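You operate a simulated robot arm through the tools that you are given. There is no shell and no other tool. Be economical: measure what you need, move in short steps, check, and stop when the job is done.

You are at the controls of a simulated robot arm. One attempt, no reset.

JOB
Put things in order on the blue table. At the end: the orange key stands on top of the black spare nut; the cream yoghurt pot from the blue table stands where the black fuel cap stood; the green bandage carton stands on top of the red rubber sheet; the black fuel cap stands where the green bandage carton stood; the blue torch stands on top of the black iron weight; whatever was shut is shut again. Leave all else as you found it, and nothing knocked over.

Only the result counts: the job must be done as asked and must still hold three seconds after the hand-in. Knocking over, shifting, dropping, spilling or breaking anything else fails it. A push-on lid holds only when it is set on centred and level and pressed home; a screw cap is set on level and turned clockwise until tight. Flat cloth is picked up by pressing the open fingertips on it (5 to 10 N) and closing them slowly along it; thin cloth reads only 2 to 8 mm in the jaws.

ROBOT AND FRAMES
A 6-joint arm with a two-finger parallel gripper, fixed in place. Base frame: the origin is at the foot of the arm, x ahead of it, y to its left, z up; the work surface is at about z = 0. Readings come in mm, rad, newtons and seconds.
With the tool pointing down near the work surface it reaches from about 140 to 580 mm from the base axis. Its first joint turns from -1.152 to 1.152 rad. Payload 2.1 kg.
Tool frame: the origin (TCP) lies between the finger pads and is the grasp point; the fingertips stand 30 mm ahead of it; z points along the fingers, y is the line along which they close. The gripper opens to 94 mm. The fingers are 28 mm wide and 10 mm thick; the gripper's body (50 by 96 mm) begins 55 mm behind the TCP.
Orientation is that of the tool frame in the base frame, as a unit quaternion [w, x, y, z]. With the fingers straight down and closing along the base's y, the tool's x points along the base's -x, its y along +y and its z along -z.

CONTROLS
- The arm moves only by the tool jog_arm. Its argument "rows" is a list of rows, each an object (a shift or turn left out is 0, a gripper value left out holds the last) with "translation": the shift along the tool's x, y, z in units of 100 mm (1.0 is 100 mm), a list of three; "delta_rot": the turn, a rotation vector about the tool's x, y, z in units of 45 degrees (1.0 is 45 degrees), a list of three; "fingers": the opening in per cent of the stroke, from 0 (shut) to 100 (fully open). In form: [{"translation": [dx, dy, dz], "delta_rot": [ax, ay, az], "fingers": fingers}, ...]. A call has 1 to 12 rows; each row is the pose to reach, as a shift and turn from the pose commanded when the call began, along the tool's axes at that moment. A call with a number of a shift or a turn outside -1 to 1 is refused whole. A row lasts 0.2 s, in which the tool goes at most 50 mm and 0.15 rad; a call with a longer step from one row to the next is refused whole, and so is a gripper value outside its range. Where a pose cannot be reached the arm comes as near as it can. A force on the tool above 40 N (or 10 N above the force at the start of the call, whichever is more), or a blocked arm, ends the call early, and 0.2 s more pass. The fingers move at their own pace (about 72 mm/s each) and stop on an object; they squeeze with about 45 N. The grip force told is the motor's: it shows also when the fingers shut on nothing. Time passes only in rows, and 0.2 s behind the last, so rows that repeat a pose let the fingers close. It gives the time, the measured TCP pose, the force on the tool (base axes), the opening and the grip force at its end, in the units of the frame above (readings bear some noise), with the torque about the TCP (base axes, N m) and any sound that the robot's microphone picked up, and new pictures: "show" is both (left out), scene, wrist or none.
- Cameras (640 x 400 px; columns grow to the right, rows downward): "scene" is fixed at [60.1, -373.9, 485.4]; the picture's right is [0.75, -0.67, 0.00], its down [-0.36, -0.41, -0.84] and it looks along [0.56, 0.62, -0.55] (base axes); focal length 214 px, centre (320, 200). "wrist" rides on the gripper at [76, 14, -103] in the tool frame; the picture's right is [-0.18, 0.98, 0.00], its down [-0.75, -0.14, -0.64] and it looks along [-0.63, -0.12, 0.77] (tool axes); focal length 243 px, centre (320, 200). There is no depth. A picture from a camera that has moved, and an enlarged one, comes with that camera's place and axes in the base frame and with its lens.
- inspect(camera, box): a new picture of the part [left, top, right, bottom] of that camera's present view, enlarged. The clock stands still meanwhile.
- hand_in(): hands the job in; it is judged then, once.

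Work in short steps. Places have to be worked out from the pictures, the camera data and where the tool is seen: move nearer, look again, correct. Check each grasp and each placing, and mend what went wrong. You have 120 turns and 200 pictures in all, those below and enlarged ones among them. Open the gripper and draw the arm clear of the work before you hand the job in, unless the task says otherwise; then end with one line.

The tools are called by a JSON object that holds its "method" and its "body". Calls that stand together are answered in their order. jog_arm: Moves the arm, as the interface text tells. Its arguments: {"type":"object","properties":{"rows":{"type":"array"},"show":{"type":"string","enum":["both","scene","wrist","none"]}},"required":["rows"]} The other tools are called the same way: inspect (camera, box) takes an enlarged picture of a part of a camera's view; hand_in () hands the job in.

At the start:

```text
clock: 0.0
tcp_pos: [349.4, -146.8, 361.3]
tool_rot: [0.0, 0.0, 1.0, -0.001]
ft_force: [0.4, 0.4, -1.3]
wrist_torque: [0.02, 0.0, 0.02]
grip_width: 94.1
finger_force: 0.1
```

scene: 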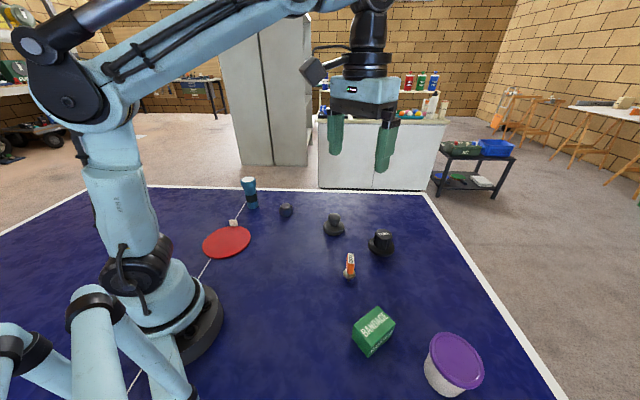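
wrist: 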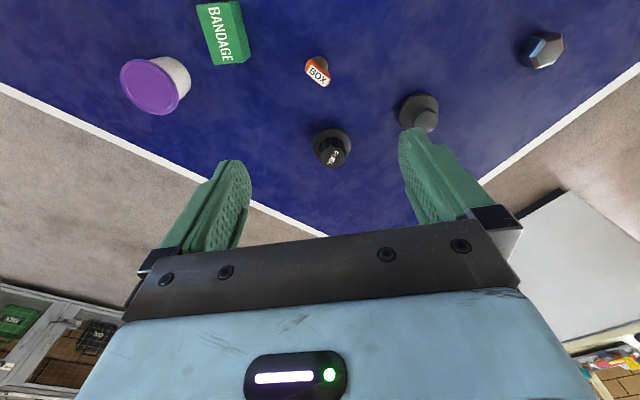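

I'll enlarge both views first to identify the objects before moving.

{"method": "inspect", "body": {"camera": "scene", "box": [190, 160, 420, 300]}}

{"method": "inspect", "body": {"camera": "scene", "box": [320, 220, 510, 400]}}

{"method": "inspect", "body": {"camera": "wrist", "box": [100, 0, 600, 200]}}

```text
2.78 times, centred on (305, 230) of scene
camera zoom: at [60.1, -373.9, 485.4], right [0.75, -0.67, 0.0], down [-0.36, -0.41, -0.84], along [0.56, 0.62, -0.55], focal length 597 px, centre (362, 116)
```

zoom: 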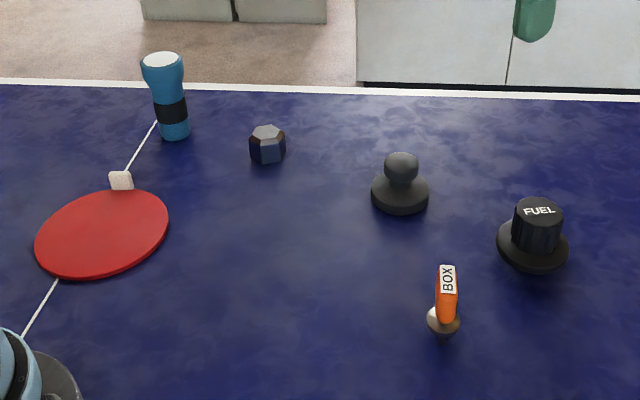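

```text
2.22 times, centred on (415, 310) of scene
camera zoom: at [60.1, -373.9, 485.4], right [0.75, -0.67, 0.0], down [-0.36, -0.41, -0.84], along [0.56, 0.62, -0.55], focal length 477 px, centre (109, -44)
```

zoom: 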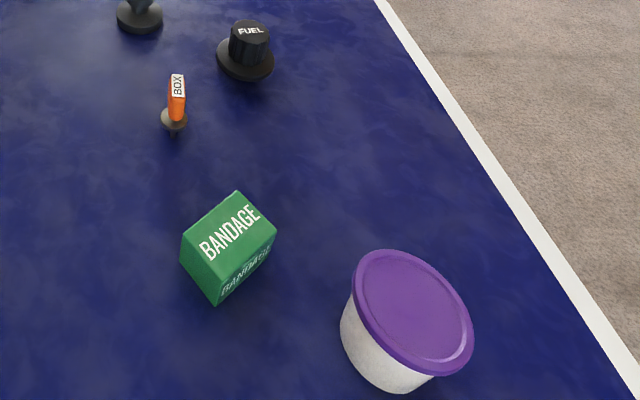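

```text
1.28 times, centred on (350, 100) of wrist
camera zoom: at [272.8, -133.4, 464.5], right [0.18, 0.98, 0.0], down [0.75, -0.14, 0.64], along [0.63, -0.12, -0.77], focal length 311 px, centre (282, 328)
```

zoom: 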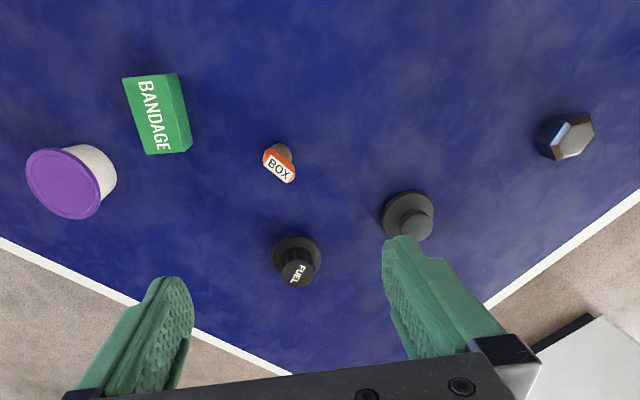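

The hex piece, the knob piece, the fuel cap and the key sit in the middle of the table. I'll drop to get a closer look at them.

{"method": "jog_arm", "body": {"rows": [{"translation": [0, 0.3, 0.4]}, {"translation": [0, 0.6, 0.8]}, {"translation": [-0.2, 0.8, 1.0]}], "show": "wrist"}}

```text
clock: 0.8
tcp_pos: [368.5, -68.0, 262.3]
tool_rot: [-0.001, 0.002, 1.0, 0.0]
ft_force: [-0.2, -0.5, -0.5]
wrist_torque: [0.03, 0.0, -0.01]
grip_width: 93.9
finger_force: 0.1
camera wrist: at [292.9, -53.1, 363.7], right [0.19, 0.98, 0.0], down [0.75, -0.14, 0.64], along [0.63, -0.12, -0.77], focal length 243 px, centre (320, 200)
```

wrist: 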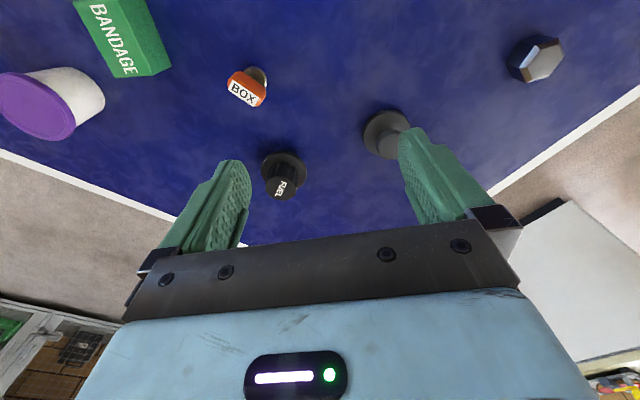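

{"method": "inspect", "body": {"camera": "wrist", "box": [200, 50, 440, 210]}}

{"method": "inspect", "body": {"camera": "wrist", "box": [480, 10, 600, 100]}}

```text
2.50 times, centred on (320, 130) of wrist
camera zoom: at [292.9, -53.1, 363.7], right [0.19, 0.98, 0.0], down [0.75, -0.14, 0.64], along [0.63, -0.12, -0.77], focal length 606 px, centre (320, 375)
```

zoom: 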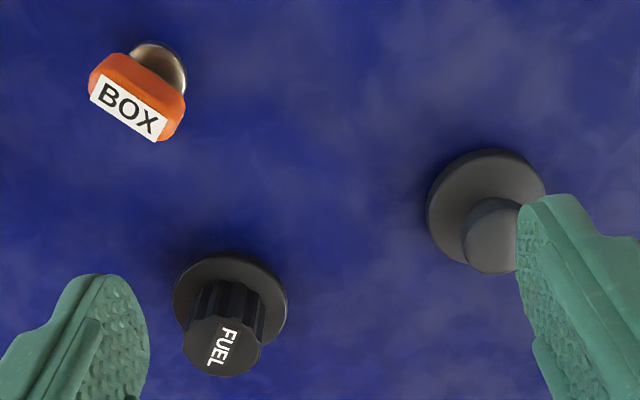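

```text
4.44 times, centred on (540, 55) of wrist
camera zoom: at [292.9, -53.1, 363.7], right [0.19, 0.98, 0.0], down [0.75, -0.14, 0.64], along [0.63, -0.12, -0.77], focal length 1078 px, centre (-658, 844)
```

zoom: 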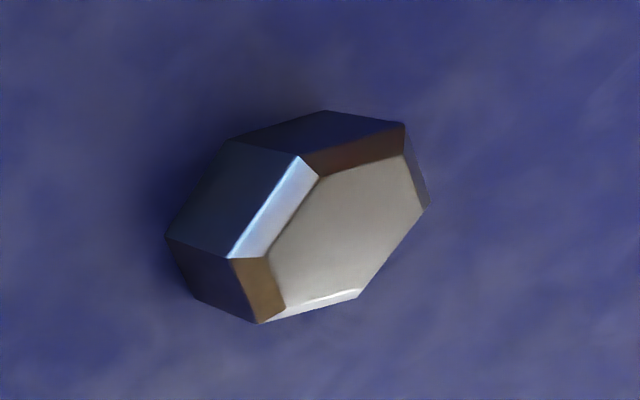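

{"method": "inspect", "body": {"camera": "scene", "box": [310, 200, 400, 260]}}

{"method": "inspect", "body": {"camera": "scene", "box": [220, 170, 310, 230]}}

{"method": "inspect", "body": {"camera": "scene", "box": [325, 245, 385, 285]}}

```text
6.67 times, centred on (355, 230) of scene
camera zoom: at [60.1, -373.9, 485.4], right [0.75, -0.67, 0.0], down [-0.36, -0.41, -0.84], along [0.56, 0.62, -0.55], focal length 1430 px, centre (87, 0)
```

zoom: 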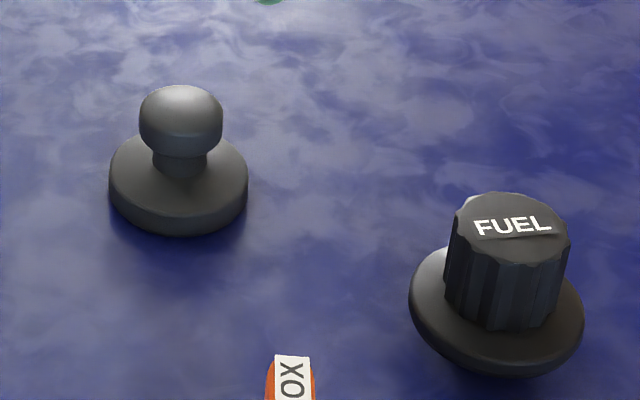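

```text
6.67 times, centred on (265, 200) of scene
camera zoom: at [60.1, -373.9, 485.4], right [0.75, -0.67, 0.0], down [-0.36, -0.41, -0.84], along [0.56, 0.62, -0.55], focal length 1430 px, centre (687, 200)
```

zoom: 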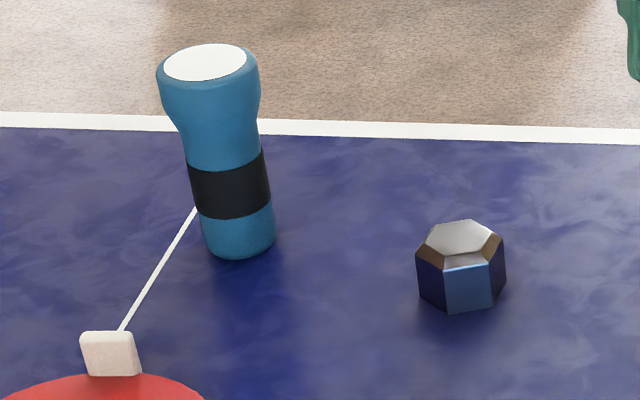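

```text
10.00 times, centred on (355, 265) of scene
camera zoom: at [60.1, -373.9, 485.4], right [0.75, -0.67, 0.0], down [-0.36, -0.41, -0.84], along [0.56, 0.62, -0.55], focal length 2145 px, centre (-30, -450)
```

zoom: 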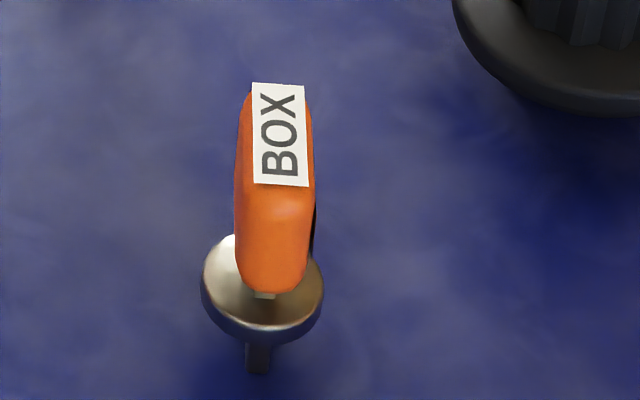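

Hex piece is the nut and the knobbed piece is the iron weight. I'll start with the carton: fly above it and look.

{"method": "jog_arm", "body": {"rows": [{"translation": [0.2, -0.4, 0]}, {"translation": [0.4, -0.8, 0]}, {"translation": [0.5, -1.0, 0]}], "show": "none"}}

{"method": "jog_arm", "body": {"rows": [{"translation": [0.2, -0.4, 0]}, {"translation": [0.4, -0.8, 0]}, {"translation": [0.5, -1.0, 0]}], "show": "wrist"}}

```text
clock: 1.6
tcp_pos: [319.5, -168.8, 261.2]
tool_rot: [0.001, 0.0, 1.0, -0.001]
ft_force: [0.1, -0.1, 0.0]
wrist_torque: [0.0, 0.01, 0.02]
grip_width: 94.1
finger_force: 0.1
```

```text
clock: 2.4
tcp_pos: [266.0, -269.1, 263.3]
tool_rot: [0.0, 0.0, 1.0, 0.0]
ft_force: [-0.8, -0.1, 0.4]
wrist_torque: [0.01, -0.04, -0.02]
grip_width: 94.1
finger_force: 0.0
camera wrist: at [191.2, -253.9, 364.8], right [0.18, 0.98, 0.0], down [0.75, -0.14, 0.64], along [0.63, -0.12, -0.77], focal length 243 px, centre (320, 200)
```

wrist: 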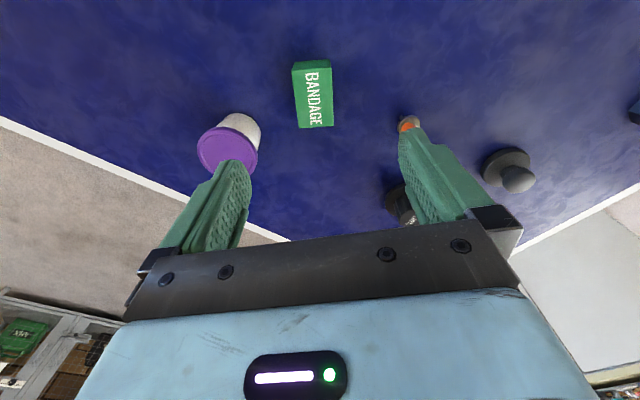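

{"method": "inspect", "body": {"camera": "wrist", "box": [190, 40, 350, 180]}}

```text
2.86 times, centred on (270, 110) of wrist
camera zoom: at [191.2, -253.9, 364.8], right [0.18, 0.98, 0.0], down [0.75, -0.14, 0.64], along [0.63, -0.12, -0.77], focal length 693 px, centre (463, 457)
```

zoom: 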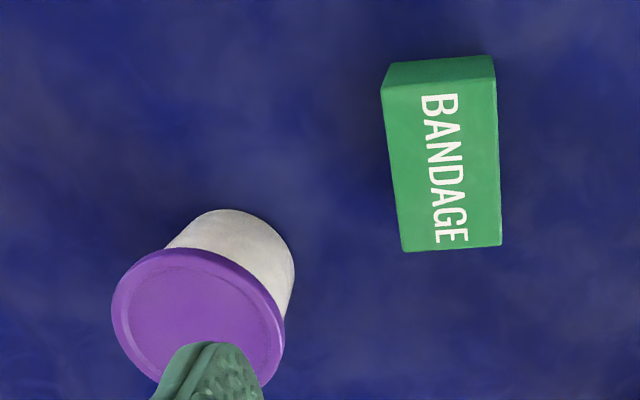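

The carton is about 72 × 47 × 45 mm, centred near (290, -281), and turned about -6°. I'll line up above it and descend partway.

{"method": "jog_arm", "body": {"rows": [{"translation": [-0.1, -0.06, 0.4], "delta_rot": [0, 0, 0.133]}, {"translation": [-0.22, -0.12, 0.8], "delta_rot": [0, 0, 0.133]}, {"translation": [-0.22, -0.12, 1.0], "delta_rot": [0, 0, 0.133]}, {"translation": [-0.22, -0.12, 1.0], "delta_rot": [0, 0, 0.133]}], "show": "wrist"}}

```text
clock: 3.4
tcp_pos: [288.7, -279.0, 162.6]
tool_rot: [0.0, 0.052, 0.999, -0.001]
ft_force: [-0.5, -0.2, 0.3]
wrist_torque: [0.02, 0.0, 0.01]
grip_width: 94.1
finger_force: 0.0
camera wrist: at [215.9, -257.6, 264.8], right [0.29, 0.96, 0.0], down [0.73, -0.22, 0.64], along [0.62, -0.19, -0.77], focal length 243 px, centre (320, 200)
```

wrist: 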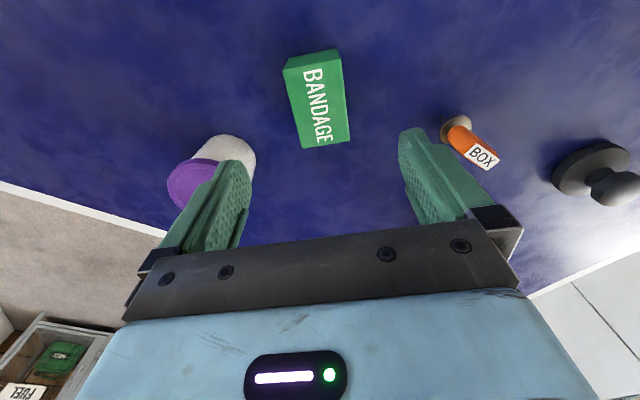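

Alignment agrees (centre about (291, -281)). I'll go down around it.

{"method": "jog_arm", "body": {"rows": [{"translation": [-0.02, -0.01, 0.4], "delta_rot": [0, 0, 0.02]}, {"translation": [-0.02, -0.01, 0.8], "delta_rot": [0, 0, 0.02]}, {"translation": [-0.02, -0.01, 1.0], "delta_rot": [0, 0, 0.02]}], "show": "none"}}

{"method": "jog_arm", "body": {"rows": [{"translation": [0, 0, 0.25]}, {"translation": [0, 0, 0.25], "fingers": 40}, {"translation": [0, 0, 0.25], "fingers": 30}, {"translation": [0, 0, 0.25], "fingers": 30}, {"translation": [0, 0, 0.25], "fingers": 30}], "show": "wrist"}}

```text
clock: 4.2
tcp_pos: [291.5, -282.2, 62.5]
tool_rot: [0.0, 0.06, 0.998, -0.001]
ft_force: [0.0, -0.6, 0.3]
wrist_torque: [0.0, -0.03, 0.01]
grip_width: 94.2
finger_force: 0.1
```

```text
clock: 5.4
tcp_pos: [291.0, -281.7, 39.4]
tool_rot: [0.0, 0.06, 0.998, 0.0]
ft_force: [0.5, -0.1, 0.0]
wrist_torque: [0.0, -0.04, -0.01]
grip_width: 51.4
finger_force: 45.1
camera wrist: at [218.2, -258.1, 140.2], right [0.3, 0.95, 0.0], down [0.73, -0.23, 0.64], along [0.61, -0.19, -0.77], focal length 243 px, centre (320, 200)
```

wrist: 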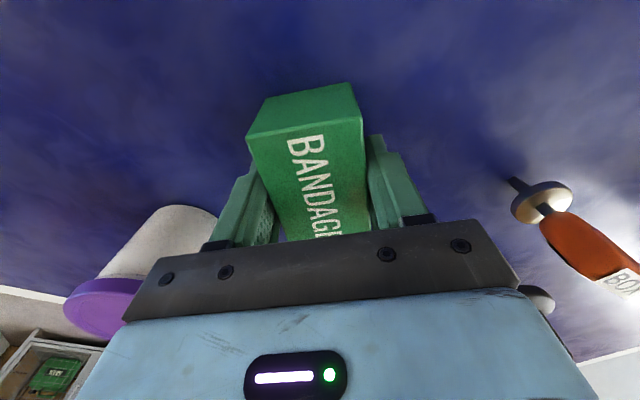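

Carton gripped (51 mm). I'll lift it, square the yaw and carry it towards the red sheet.

{"method": "jog_arm", "body": {"rows": [{"translation": [0, 0, -0.2]}, {"translation": [0, 0, -0.6]}, {"translation": [0, 0, -1.0], "delta_rot": [0, 0, -0.153]}, {"translation": [0, 0, -1.0], "delta_rot": [0, 0, -0.153]}], "show": "none"}}

{"method": "jog_arm", "body": {"rows": [{"translation": [0.1, 0.4, -0.1]}, {"translation": [0.2, 0.8, -0.2]}, {"translation": [0.25, 1.0, -0.3]}], "show": "none"}}

{"method": "jog_arm", "body": {"rows": [{"translation": [0.1, 0.4, -0.1]}, {"translation": [0.2, 0.8, -0.2]}, {"translation": [0.25, 1.0, -0.3]}], "show": "none"}}

{"method": "jog_arm", "body": {"rows": [{"translation": [0.0, 0.4, -0.1]}, {"translation": [0.0, 0.8, -0.2]}, {"translation": [0.0, 1.0, -0.3]}], "show": "wrist"}}

```text
clock: 6.4
tcp_pos: [291.7, -283.8, 138.3]
tool_rot: [0.0, 0.0, 1.0, 0.0]
ft_force: [-0.5, -0.1, 0.3]
wrist_torque: [0.02, 0.03, 0.0]
grip_width: 51.3
finger_force: 45.2
```

```text
clock: 7.2
tcp_pos: [266.3, -180.6, 167.5]
tool_rot: [0.0, 0.001, 1.0, -0.001]
ft_force: [-0.4, 0.1, -0.5]
wrist_torque: [0.02, -0.01, -0.01]
grip_width: 51.3
finger_force: 45.4
```

```text
clock: 8.0
tcp_pos: [240.5, -80.1, 196.3]
tool_rot: [0.0, 0.001, 1.0, -0.001]
ft_force: [-0.1, 0.3, -0.7]
wrist_torque: [-0.01, -0.04, -0.02]
grip_width: 51.3
finger_force: 45.0
```

```text
clock: 8.8
tcp_pos: [243.0, 19.5, 226.7]
tool_rot: [0.0, 0.001, 1.0, 0.0]
ft_force: [-0.1, -0.4, -0.5]
wrist_torque: [0.0, -0.03, 0.0]
grip_width: 51.2
finger_force: 45.5
camera wrist: at [167.3, 33.7, 328.8], right [0.19, 0.98, 0.0], down [0.75, -0.14, 0.64], along [0.63, -0.12, -0.77], focal length 243 px, centre (320, 200)
```

wrist: 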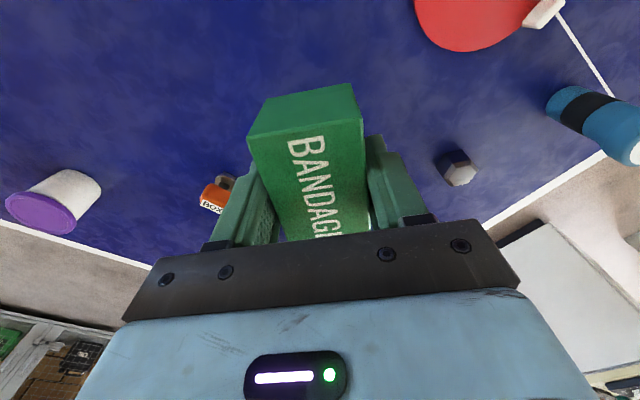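

{"method": "inspect", "body": {"camera": "wrist", "box": [400, 0, 640, 170]}}

{"method": "jog_arm", "body": {"rows": [{"translation": [0.2, 0.4, 0]}, {"translation": [0.4, 0.8, 0]}, {"translation": [0.5, 1.0, 0]}, {"translation": [0.5, 1.0, 0]}], "show": "both"}}

```text
2.35 times, centred on (520, 85) of wrist
camera zoom: at [167.3, 33.7, 328.8], right [0.19, 0.98, 0.0], down [0.75, -0.14, 0.64], along [0.63, -0.12, -0.77], focal length 571 px, centre (-151, 471)
```

zoom: 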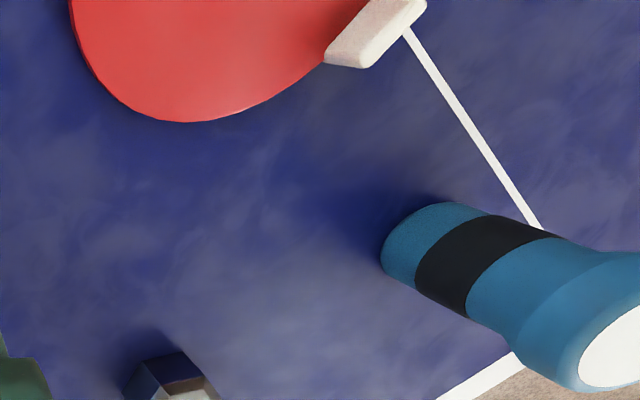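

```text
clock: 9.8
tcp_pos: [192.0, 120.0, 225.9]
tool_rot: [0.0, 0.001, 1.0, 0.0]
ft_force: [0.3, 0.1, -0.3]
wrist_torque: [-0.04, 0.0, -0.02]
grip_width: 51.4
finger_force: 44.7
camera wrist: at [116.1, 134.3, 328.7], right [0.19, 0.98, 0.0], down [0.75, -0.14, 0.64], along [0.63, -0.12, -0.77], focal length 243 px, centre (320, 200)
```

scene: 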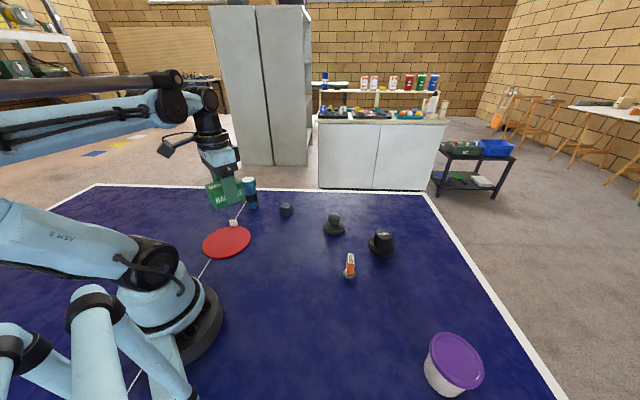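
wrist: 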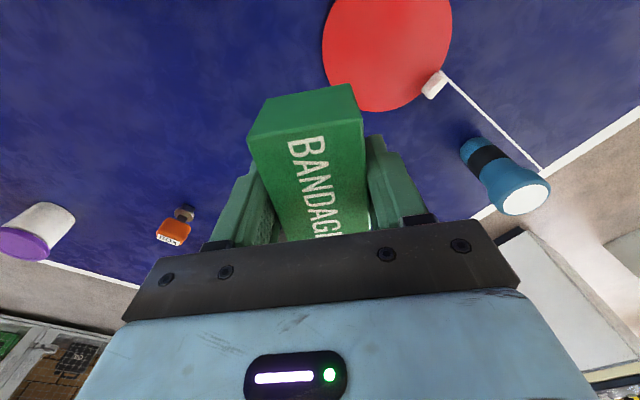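

The white line is painted on the table; the small block is a bystander beside the sheet. The sheet centre is about (172, 196) with radius about 72, so I'll move over it and descend.

{"method": "jog_arm", "body": {"rows": [{"translation": [0.1, 0.4, 0]}, {"translation": [0.21, 0.77, 0.1]}, {"translation": [0.21, 0.77, 0.5]}, {"translation": [0.21, 0.77, 1.0]}, {"translation": [0.21, 0.77, 1.0]}], "show": "both"}}

```text
clock: 11.0
tcp_pos: [170.5, 194.4, 127.4]
tool_rot: [-0.001, 0.001, 1.0, -0.001]
ft_force: [-0.3, 0.0, -0.2]
wrist_torque: [-0.01, 0.04, 0.02]
grip_width: 51.2
finger_force: 44.8
camera wrist: at [95.8, 209.7, 228.8], right [0.19, 0.98, 0.0], down [0.75, -0.14, 0.64], along [0.63, -0.12, -0.77], focal length 243 px, centre (320, 200)
```

scene: 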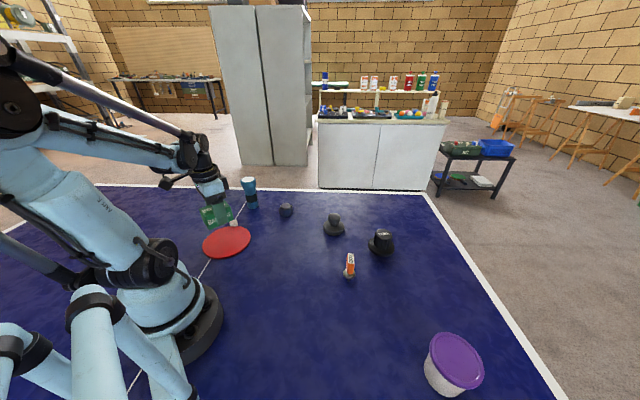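
wrist: 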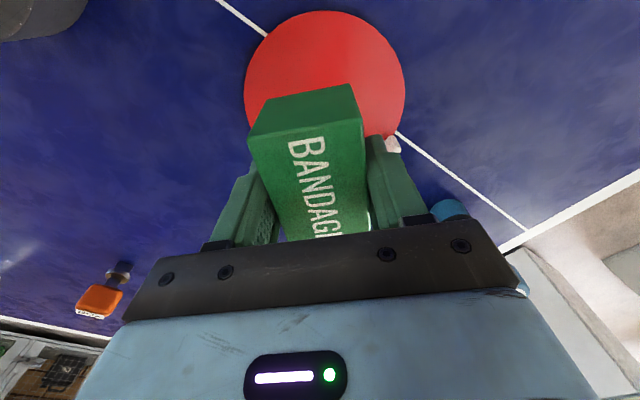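

{"method": "jog_arm", "body": {"rows": [{"translation": [-0.04, 0.05, 0.3]}, {"translation": [-0.04, 0.05, 0.6]}, {"translation": [-0.04, 0.05, 0.75]}, {"translation": [-0.04, 0.05, 0.8]}, {"translation": [-0.04, 0.05, 0.82]}], "show": "wrist"}}

```text
clock: 12.2
tcp_pos: [175.5, 199.4, 46.0]
tool_rot: [0.0, 0.0, 1.0, -0.001]
ft_force: [-0.8, -1.5, 27.5]
wrist_torque: [0.01, 0.01, 0.0]
grip_width: 51.4
finger_force: 45.3
camera wrist: at [100.6, 215.1, 147.3], right [0.18, 0.98, 0.0], down [0.75, -0.14, 0.64], along [0.63, -0.12, -0.77], focal length 243 px, centre (320, 200)
```

wrist: 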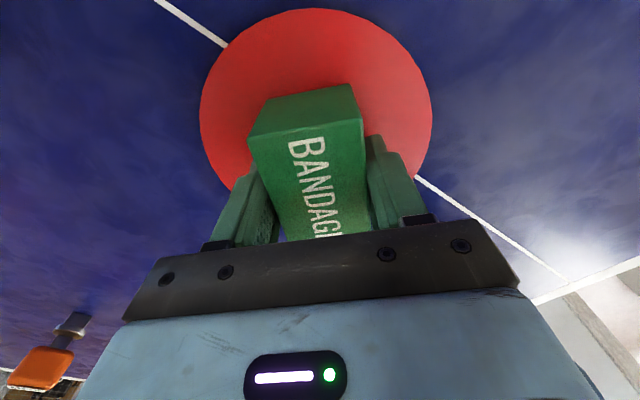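

Contact (27 N): the carton sits on the sheet. I'll ease up 2 mm, open, and rise.

{"method": "jog_arm", "body": {"rows": [{"translation": [0, 0, -0.015]}, {"translation": [0, 0, -0.015], "fingers": 72}, {"translation": [0, 0, -0.015], "fingers": 72}, {"translation": [0, 0, -0.3]}, {"translation": [0, 0, -0.7]}, {"translation": [0, 0, -1.0]}, {"translation": [0, 0, -1.0]}], "show": "both"}}

```text
clock: 13.8
tcp_pos: [174.7, 200.6, 144.2]
tool_rot: [0.0, 0.0, 1.0, 0.0]
ft_force: [-0.3, 0.1, 0.4]
wrist_torque: [-0.02, 0.02, 0.01]
grip_width: 67.8
finger_force: 0.0
camera wrist: at [99.1, 214.8, 246.1], right [0.18, 0.98, 0.0], down [0.75, -0.14, 0.64], along [0.63, -0.12, -0.77], focal length 243 px, centre (320, 200)
```

scene: 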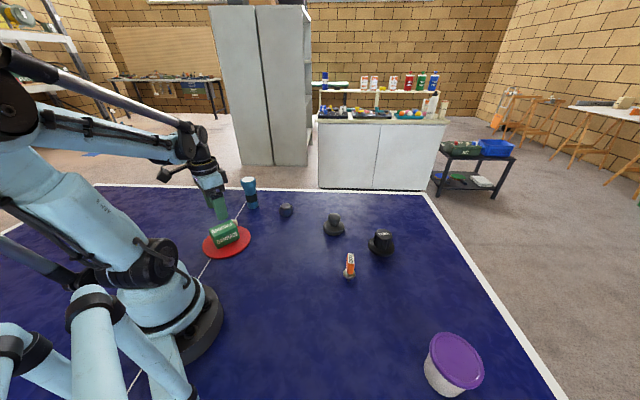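
wrist: 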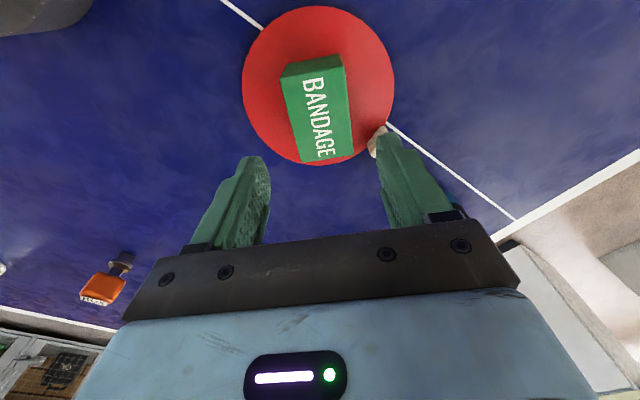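

Carton is standing on the sheet. Next, the torch: I'll rise and get a view of it.

{"method": "jog_arm", "body": {"rows": [{"translation": [0, 0, -0.4], "fingers": 100}, {"translation": [-0.3, 0, -0.7]}, {"translation": [-0.6, 0.2, -0.9]}, {"translation": [-0.9, 0.5, -1.0]}, {"translation": [-0.9, 0.7, -1.0]}, {"translation": [-0.9, 0.7, -1.0]}], "show": "wrist"}}

```text
clock: 15.2
tcp_pos: [266.6, 272.1, 244.7]
tool_rot: [0.0, 0.0, 1.0, -0.001]
ft_force: [0.0, 0.2, -0.4]
wrist_torque: [0.04, 0.0, 0.02]
grip_width: 93.7
finger_force: 0.1
camera wrist: at [190.2, 285.9, 346.1], right [0.18, 0.98, 0.0], down [0.75, -0.14, 0.64], along [0.63, -0.12, -0.77], focal length 243 px, centre (320, 200)
```

wrist: 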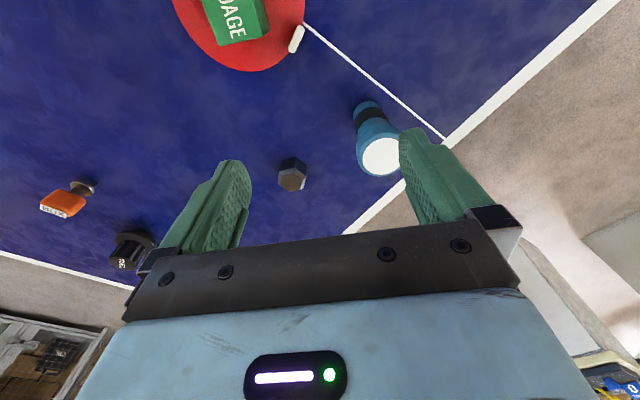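

Torch is at about (328, 325), 117 mm tall, head about 48 mm. I'll move over it and check.

{"method": "jog_arm", "body": {"rows": [{"translation": [-0.3, 0.3, 0]}, {"translation": [-0.61, 0.53, 0]}, {"translation": [-0.61, 0.53, 0.25]}, {"translation": [-0.61, 0.53, 0.25]}], "show": "wrist"}}

```text
clock: 16.2
tcp_pos: [327.1, 323.3, 219.9]
tool_rot: [0.001, 0.001, 1.0, -0.001]
ft_force: [0.1, 0.5, -0.5]
wrist_torque: [-0.01, 0.01, 0.01]
grip_width: 94.2
finger_force: 0.1
camera wrist: at [251.3, 338.1, 321.9], right [0.18, 0.98, 0.0], down [0.75, -0.14, 0.64], along [0.63, -0.12, -0.77], focal length 243 px, centre (320, 200)
```

wrist: 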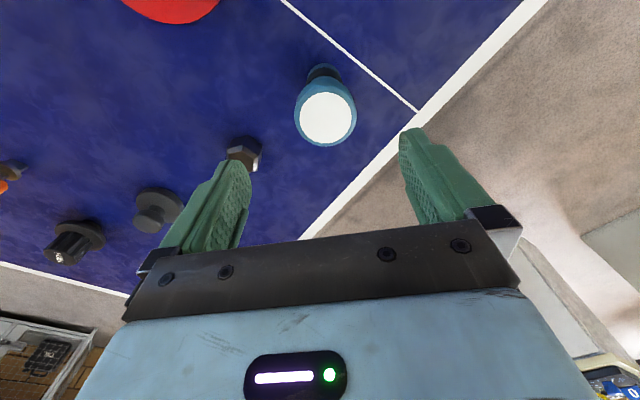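

{"method": "jog_arm", "body": {"rows": [{"translation": [-0.03, 0.03, 0.3]}, {"translation": [-0.03, 0.03, 0.7]}, {"translation": [-0.03, 0.03, 0.9]}, {"translation": [-0.03, 0.03, 0.9]}], "show": "wrist"}}

```text
clock: 17.2
tcp_pos: [328.8, 325.7, 128.4]
tool_rot: [0.0, 0.0, 1.0, -0.001]
ft_force: [-0.1, -0.4, -0.3]
wrist_torque: [-0.01, -0.01, 0.0]
grip_width: 93.8
finger_force: 0.0
camera wrist: at [253.8, 340.4, 231.0], right [0.18, 0.98, 0.0], down [0.75, -0.14, 0.64], along [0.63, -0.12, -0.77], focal length 243 px, centre (320, 200)
```

wrist: 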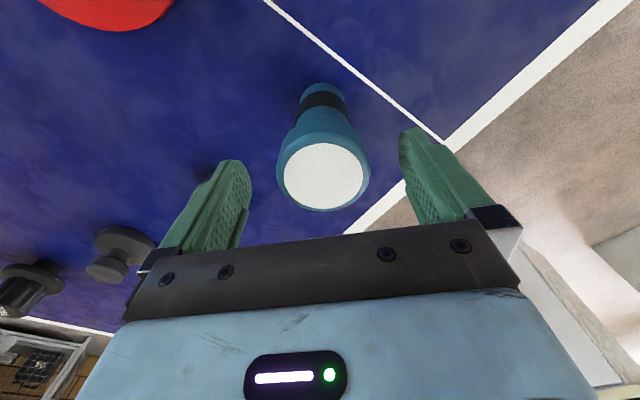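

Centred. Down to waist height and close.

{"method": "jog_arm", "body": {"rows": [{"translation": [0, 0.02, 0.3]}, {"translation": [0, 0.02, 0.55]}, {"translation": [0, 0.02, 0.55], "fingers": 50}, {"translation": [0, 0.02, 0.55], "fingers": 20}, {"translation": [0, 0.02, 0.55], "fingers": 20}, {"translation": [0, 0.02, 0.55], "fingers": 20}], "show": "wrist"}}

```text
clock: 18.6
tcp_pos: [329.8, 327.9, 74.4]
tool_rot: [0.0, 0.0, 1.0, -0.001]
ft_force: [-0.2, -0.3, 0.2]
wrist_torque: [0.01, 0.01, 0.0]
grip_width: 53.5
finger_force: 45.4
camera wrist: at [253.9, 342.4, 176.3], right [0.18, 0.98, 0.0], down [0.75, -0.14, 0.64], along [0.63, -0.12, -0.77], focal length 243 px, centre (320, 200)
```

wrist: 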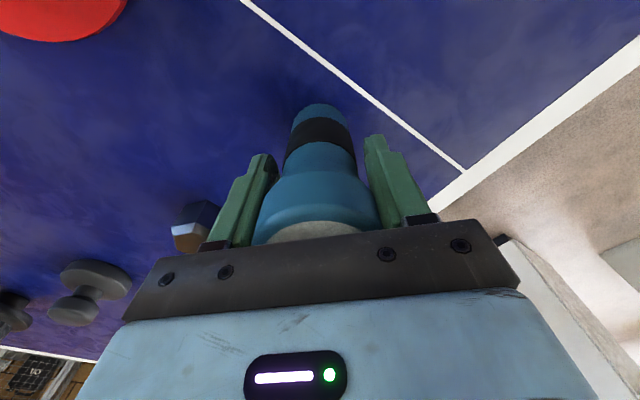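

Torch gripped (53.5 mm). I'll lift it and head for the weight, stopping short to measure.

{"method": "jog_arm", "body": {"rows": [{"translation": [0, 0, -0.3]}, {"translation": [0, 0, -0.7]}, {"translation": [0, 0, -1.0]}, {"translation": [-0.1, -0.4, -1.0]}, {"translation": [-0.2, -0.8, -1.0]}, {"translation": [-0.3, -1.0, -1.0]}, {"translation": [-0.3, -1.0, -1.0]}], "show": "none"}}

{"method": "jog_arm", "body": {"rows": [{"translation": [-0.2, -0.4, -0.1]}, {"translation": [-0.4, -0.8, -0.2]}, {"translation": [-0.6, -1.0, -0.3]}, {"translation": [-0.6, -1.0, -0.3]}], "show": "wrist"}}

```text
clock: 20.2
tcp_pos: [359.7, 228.0, 175.1]
tool_rot: [0.0, 0.0, 1.0, 0.0]
ft_force: [0.4, -0.4, -1.7]
wrist_torque: [-0.01, 0.0, -0.02]
grip_width: 53.2
finger_force: 44.9
```

```text
clock: 21.2
tcp_pos: [420.1, 128.4, 206.6]
tool_rot: [0.0, 0.0, 1.0, 0.0]
ft_force: [-0.3, -0.7, -2.1]
wrist_torque: [-0.03, -0.01, -0.01]
grip_width: 53.1
finger_force: 45.5
camera wrist: at [344.4, 142.9, 306.8], right [0.18, 0.98, 0.0], down [0.75, -0.14, 0.64], along [0.63, -0.12, -0.77], focal length 243 px, centre (320, 200)
```

wrist: 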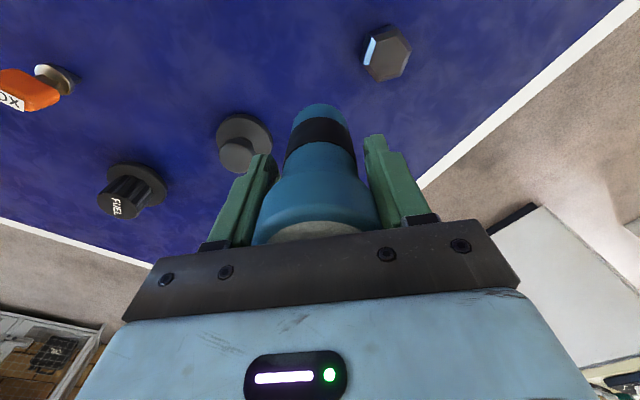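

{"method": "inspect", "body": {"camera": "wrist", "box": [80, 80, 280, 220]}}

{"method": "jog_arm", "body": {"rows": [{"translation": [0.2, -0.4, 0]}, {"translation": [0.4, -0.6, 0]}, {"translation": [0.4, -0.6, 0]}], "show": "wrist"}}

```text
2.86 times, centred on (180, 150) of wrist
camera zoom: at [344.4, 142.9, 306.8], right [0.18, 0.98, 0.0], down [0.75, -0.14, 0.64], along [0.63, -0.12, -0.77], focal length 693 px, centre (720, 343)
```

zoom: 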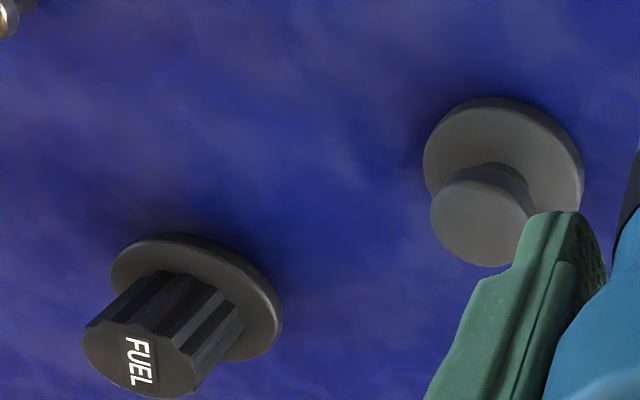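

```text
clock: 22.0
tcp_pos: [378.9, 68.2, 203.9]
tool_rot: [-0.001, 0.0, 1.0, -0.001]
ft_force: [0.8, -0.5, -2.1]
wrist_torque: [0.0, 0.03, 0.0]
grip_width: 53.3
finger_force: 45.4
camera wrist: at [303.7, 83.3, 306.9], right [0.18, 0.98, 0.0], down [0.75, -0.14, 0.64], along [0.63, -0.12, -0.77], focal length 243 px, centre (320, 200)
```

wrist: 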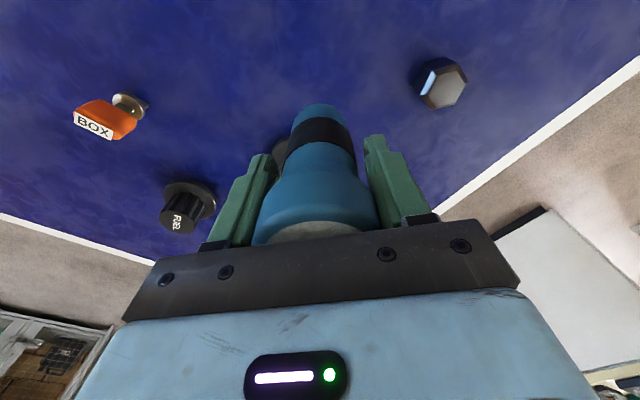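

From here the weight is near (465, 21), knob top about z 60. I'll look from the other side to average out the error.

{"method": "jog_arm", "body": {"rows": [{"translation": [-0.1, -0.4, 0]}, {"translation": [-0.3, -0.8, 0]}, {"translation": [-0.5, -1.0, 0]}, {"translation": [-0.5, -1.0, 0]}], "show": "none"}}

{"method": "inspect", "body": {"camera": "wrist", "box": [360, 40, 560, 180]}}

```text
clock: 23.0
tcp_pos: [430.7, -31.1, 205.3]
tool_rot: [0.0, 0.001, 1.0, 0.0]
ft_force: [0.4, 0.0, -2.4]
wrist_torque: [-0.01, -0.02, 0.02]
grip_width: 53.3
finger_force: 45.1
```

```text
2.86 times, centred on (460, 110) of wrist
camera zoom: at [354.9, -16.3, 307.3], right [0.18, 0.98, 0.0], down [0.75, -0.14, 0.64], along [0.63, -0.12, -0.77], focal length 693 px, centre (-80, 457)
```

zoom: 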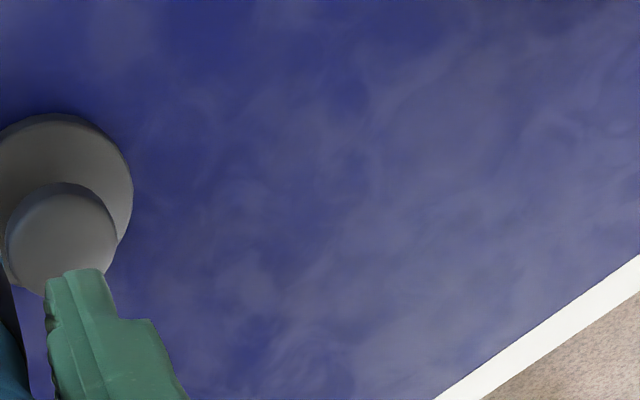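

Combined estimate of the weight axis: (467, 18.5). I'll move over it and check with the scene camera.

{"method": "jog_arm", "body": {"rows": [{"translation": [-0.2, 0.3, 0]}, {"translation": [-0.37, 0.5, 0]}, {"translation": [-0.37, 0.5, 0.3]}, {"translation": [-0.37, 0.5, 0.45]}, {"translation": [-0.37, 0.5, 0.45]}], "show": "wrist"}}

{"method": "inspect", "body": {"camera": "scene", "box": [280, 150, 400, 250]}}

```text
clock: 24.2
tcp_pos: [466.5, 19.5, 160.0]
tool_rot: [0.0, 0.0, 1.0, -0.001]
ft_force: [1.0, 0.8, -2.3]
wrist_torque: [0.02, -0.01, -0.02]
grip_width: 53.3
finger_force: 45.0
camera wrist: at [390.6, 33.3, 262.5], right [0.18, 0.98, 0.0], down [0.75, -0.14, 0.64], along [0.63, -0.12, -0.77], focal length 243 px, centre (320, 200)
```

wrist: 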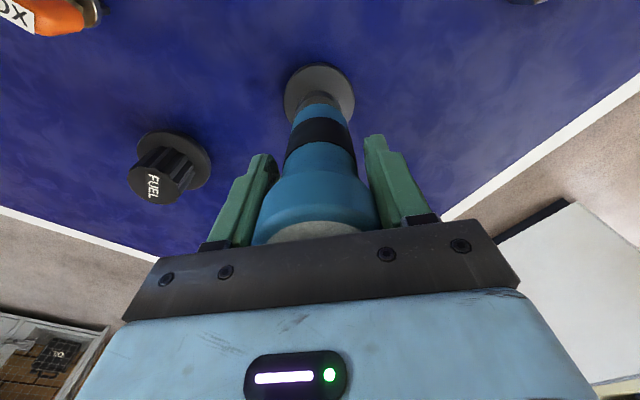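

```text
4.00 times, centred on (340, 200) of scene
camera zoom: at [60.1, -373.9, 485.4], right [0.75, -0.67, 0.0], down [-0.36, -0.41, -0.84], along [0.56, 0.62, -0.55], focal length 858 px, centre (240, 200)
```

zoom: 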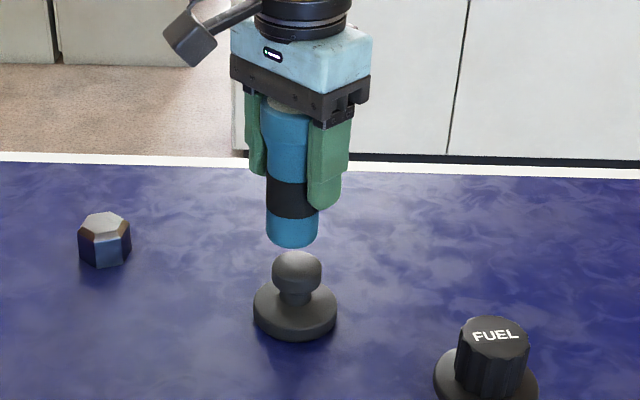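

{"method": "inspect", "body": {"camera": "scene", "box": [310, 190, 360, 240]}}

{"method": "inspect", "body": {"camera": "wrist", "box": [270, 50, 370, 120]}}

```text
8.00 times, centred on (335, 215) of scene
camera zoom: at [60.1, -373.9, 485.4], right [0.75, -0.67, 0.0], down [-0.36, -0.41, -0.84], along [0.56, 0.62, -0.55], focal length 1716 px, centre (200, 80)
```

zoom: 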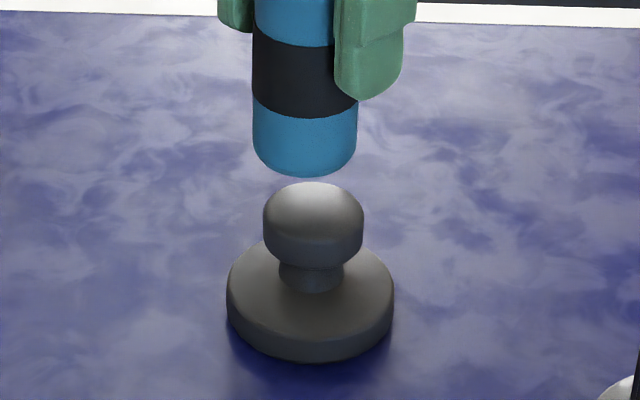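

```text
5.71 times, centred on (320, 85) of wrist
camera zoom: at [390.6, 33.3, 262.5], right [0.18, 0.98, 0.0], down [0.75, -0.14, 0.64], along [0.63, -0.12, -0.77], focal length 1386 px, centre (320, 857)
```

zoom: 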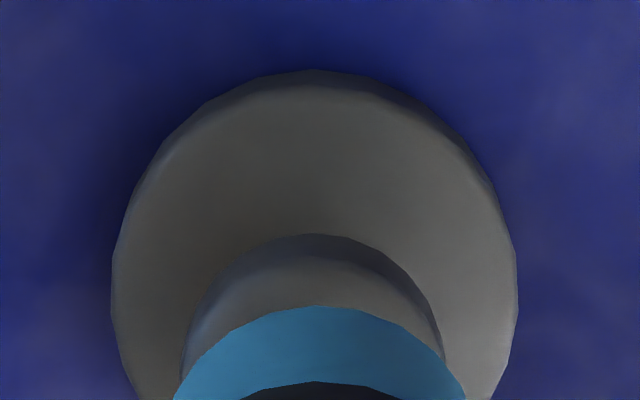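

Both views agree the torch needs +5 mm in x and -1.5 mm in y. I'll shift and lower towards contact.

{"method": "jog_arm", "body": {"rows": [{"translation": [-0.05, -0.015, 0]}, {"translation": [-0.05, -0.015, 0.15]}, {"translation": [-0.05, -0.015, 0.2]}, {"translation": [-0.05, -0.015, 0.22]}, {"translation": [-0.05, -0.015, 0.24]}], "show": "none"}}

{"method": "inspect", "body": {"camera": "scene", "box": [310, 190, 360, 240]}}

```text
clock: 25.4
tcp_pos: [470.8, 15.9, 136.4]
tool_rot: [0.0, 0.001, 1.0, 0.0]
ft_force: [0.0, 0.0, -2.0]
wrist_torque: [0.0, 0.0, 0.02]
grip_width: 53.1
finger_force: 45.1
```

```text
8.00 times, centred on (335, 215) of scene
camera zoom: at [60.1, -373.9, 485.4], right [0.75, -0.67, 0.0], down [-0.36, -0.41, -0.84], along [0.56, 0.62, -0.55], focal length 1716 px, centre (200, 80)
```

zoom: 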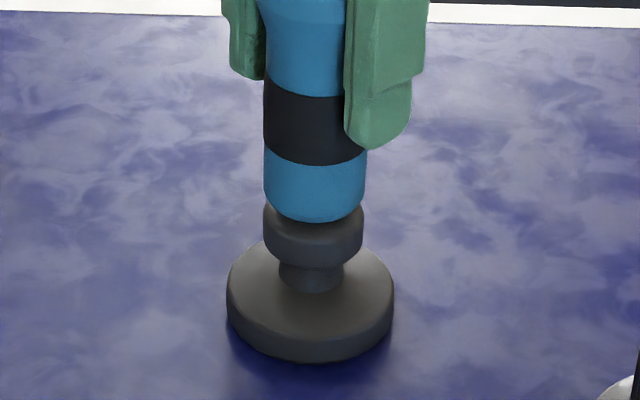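

Aligned well. Creep down to contact.

{"method": "jog_arm", "body": {"rows": [{"translation": [0, 0, 0.02]}, {"translation": [0, 0, 0.03]}, {"translation": [0, 0, 0.04]}], "show": "none"}}

```text
clock: 26.2
tcp_pos: [471.4, 17.4, 131.7]
tool_rot: [0.0, 0.0, 1.0, 0.0]
ft_force: [0.6, 0.0, -2.0]
wrist_torque: [0.04, 0.02, 0.03]
grip_width: 53.0
finger_force: 45.1
```

{"method": "jog_arm", "body": {"rows": [{"translation": [0, 0, 0.015]}, {"translation": [0, 0, 0.025]}, {"translation": [0, 0, 0.035]}], "show": "none"}}

```text
clock: 27.0
tcp_pos: [470.8, 16.3, 131.1]
tool_rot: [0.0, 0.001, 1.0, 0.0]
ft_force: [-0.4, 0.3, 8.8]
wrist_torque: [0.08, 0.04, -0.02]
grip_width: 53.2
finger_force: 44.9
stopped in row 3: the force on the tool passed its limit at 44 N (the readings are from after the stop); the commanded pose is now the measured one
```

Contact made with light residual force. Release and rise.

{"method": "jog_arm", "body": {"rows": [{"translation": [0, 0, -0.005], "fingers": 65}, {"translation": [0, 0, -0.005], "fingers": 85}, {"translation": [0, 0, -0.005], "fingers": 85}], "show": "none"}}

{"method": "inspect", "body": {"camera": "scene", "box": [290, 150, 370, 240]}}

```text
clock: 27.8
tcp_pos: [470.9, 17.1, 131.2]
tool_rot: [0.0, 0.0, 1.0, -0.001]
ft_force: [0.2, 0.1, -0.2]
wrist_torque: [-0.01, 0.02, 0.0]
grip_width: 79.7
finger_force: 0.1
```

```text
4.44 times, centred on (330, 195) of scene
camera zoom: at [60.1, -373.9, 485.4], right [0.75, -0.67, 0.0], down [-0.36, -0.41, -0.84], along [0.56, 0.62, -0.55], focal length 953 px, centre (276, 222)
```

zoom: 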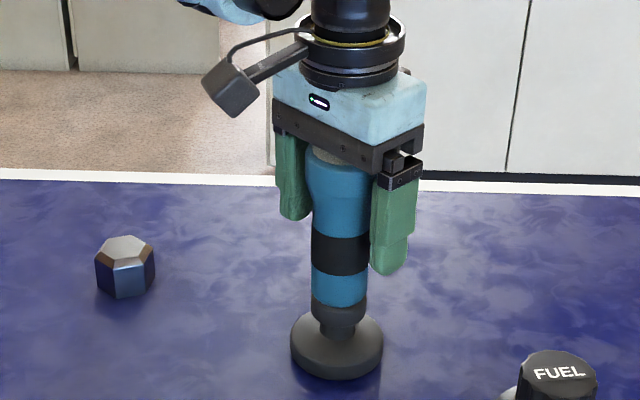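

The torch stands upright on the weight. I'll withdraw straight up well above it and look.

{"method": "jog_arm", "body": {"rows": [{"translation": [0, 0, -0.2]}, {"translation": [0, 0, -0.5]}, {"translation": [0, 0, -0.8]}, {"translation": [0, 0, -1.0]}], "show": "wrist"}}

```text
clock: 28.8
tcp_pos: [472.0, 17.4, 231.2]
tool_rot: [0.0, 0.001, 1.0, -0.001]
ft_force: [0.1, 0.1, 0.3]
wrist_torque: [-0.01, -0.01, -0.01]
grip_width: 79.9
finger_force: 0.1
camera wrist: at [395.6, 31.3, 332.9], right [0.18, 0.98, 0.0], down [0.75, -0.14, 0.64], along [0.63, -0.12, -0.77], focal length 243 px, centre (320, 200)
```

wrist: 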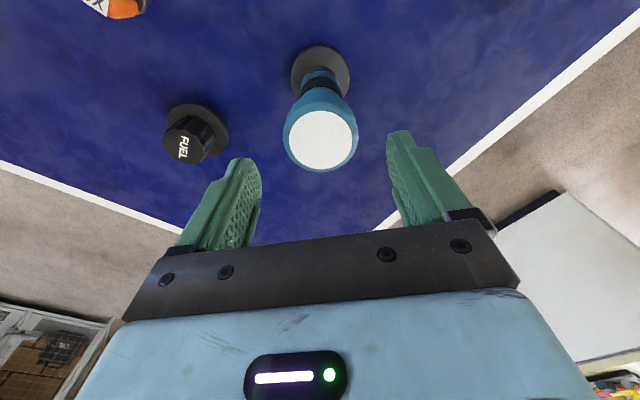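

Torch is stable. Now the key: move over to look at it closely.

{"method": "jog_arm", "body": {"rows": [{"translation": [0, 0, -0.2], "fingers": 100}, {"translation": [0.4, -0.3, -0.2]}, {"translation": [0.8, -0.7, -0.2]}, {"translation": [1.0, -1.0, -0.2]}], "show": "none"}}

{"method": "jog_arm", "body": {"rows": [{"translation": [0.1, -0.3, 0.3]}, {"translation": [0.2, -0.5, 0.6]}, {"translation": [0.2, -0.6, 1.0]}, {"translation": [0.2, -0.6, 1.0]}], "show": "wrist"}}

```text
refused: row 3 steps farther than a row can; nothing moved
```

```text
clock: 29.2
tcp_pos: [460.7, -7.3, 206.6]
tool_rot: [0.003, 0.0, 1.0, 0.006]
ft_force: [1.8, 1.4, 17.5]
wrist_torque: [0.81, -0.1, -0.06]
grip_width: 81.0
finger_force: 1.0
stopped in row 2: the force on the tool passed its limit at 87 N (the readings are from after the stop); the commanded pose is now the measured one
camera wrist: at [386.2, 5.4, 308.2], right [0.18, 0.98, 0.01], down [0.75, -0.15, 0.64], along [0.63, -0.11, -0.77], focal length 243 px, centre (320, 200)
```

wrist: 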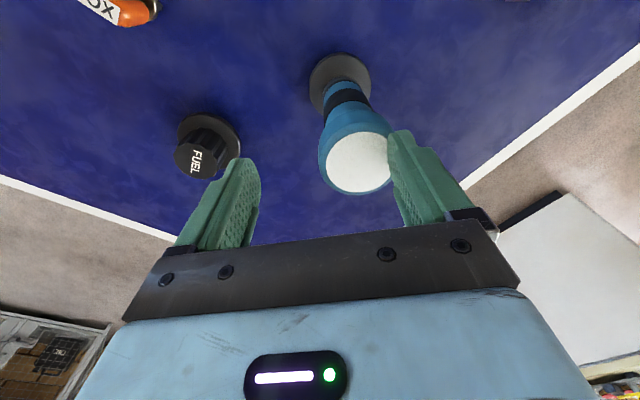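

The first call was refused for too long a step and the second still ran, so a finger touched the torch top. I'll lift straight up at once and check for damage.

{"method": "jog_arm", "body": {"rows": [{"translation": [0, 0, -0.2]}, {"translation": [0, 0, -0.5]}, {"translation": [0, 0, -0.5]}], "show": "both"}}

{"method": "inspect", "body": {"camera": "scene", "box": [290, 150, 370, 240]}}

```text
clock: 30.0
tcp_pos: [460.8, -9.3, 255.7]
tool_rot: [0.002, 0.001, 1.0, 0.005]
ft_force: [0.7, 0.1, -0.4]
wrist_torque: [-0.03, 0.03, 0.0]
grip_width: 80.1
finger_force: 0.0
camera wrist: at [385.7, 4.5, 357.8], right [0.18, 0.98, 0.01], down [0.75, -0.15, 0.64], along [0.63, -0.11, -0.77], focal length 243 px, centre (320, 200)
```

scene: 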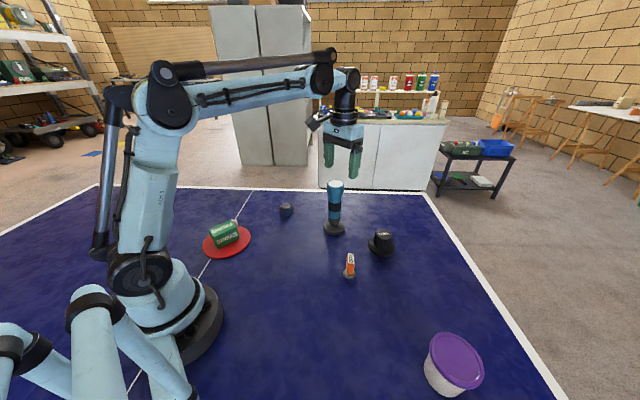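
wrist: 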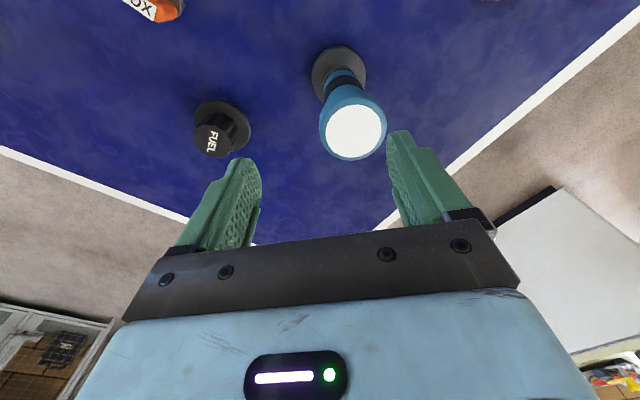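

```text
4.44 times, centred on (330, 195) of scene
camera zoom: at [60.1, -373.9, 485.4], right [0.75, -0.67, 0.0], down [-0.36, -0.41, -0.84], along [0.56, 0.62, -0.55], focal length 953 px, centre (276, 222)
```

zoom: 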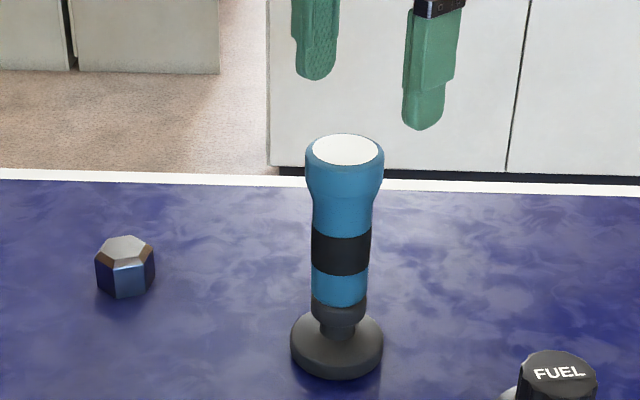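

No harm: the torch stands where it was. I'll correct the tiny tilt and move on towards the key with legal steps.

{"method": "jog_arm", "body": {"rows": [{"translation": [0, 0, -0.1], "delta_rot": [0.012, 0.005, 0], "fingers": 100}, {"translation": [0.3, -0.3, -0.1], "delta_rot": [0.012, 0.005, 0]}, {"translation": [0.6, -0.6, -0.1], "delta_rot": [0.012, 0.005, 0]}, {"translation": [0.9, -0.9, -0.1], "delta_rot": [0.012, 0.005, 0]}, {"translation": [1.0, -1.0, 0.2], "delta_rot": [0.012, 0.005, 0]}, {"translation": [1.0, -1.0, 0.6], "delta_rot": [0.012, 0.005, 0]}, {"translation": [1.0, -1.0, 0.6], "delta_rot": [0.012, 0.005, 0]}], "show": "wrist"}}

```text
clock: 31.6
tcp_pos: [362.1, -108.0, 193.3]
tool_rot: [0.0, 0.0, 1.0, -0.001]
ft_force: [-0.4, -0.2, 0.3]
wrist_torque: [0.0, -0.03, 0.0]
grip_width: 93.8
finger_force: 0.1
camera wrist: at [286.6, -93.9, 296.0], right [0.18, 0.98, 0.0], down [0.75, -0.14, 0.64], along [0.63, -0.12, -0.77], focal length 243 px, centre (320, 200)
```

wrist: 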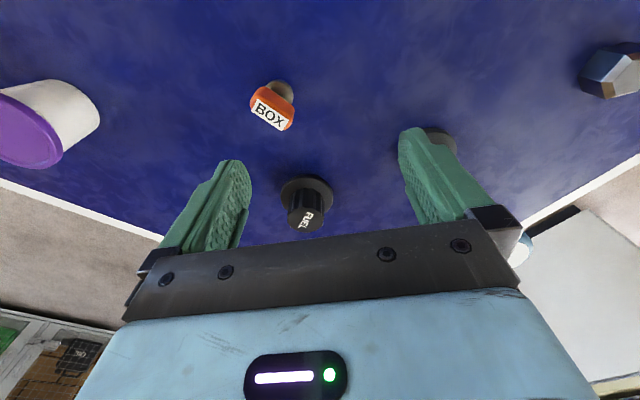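

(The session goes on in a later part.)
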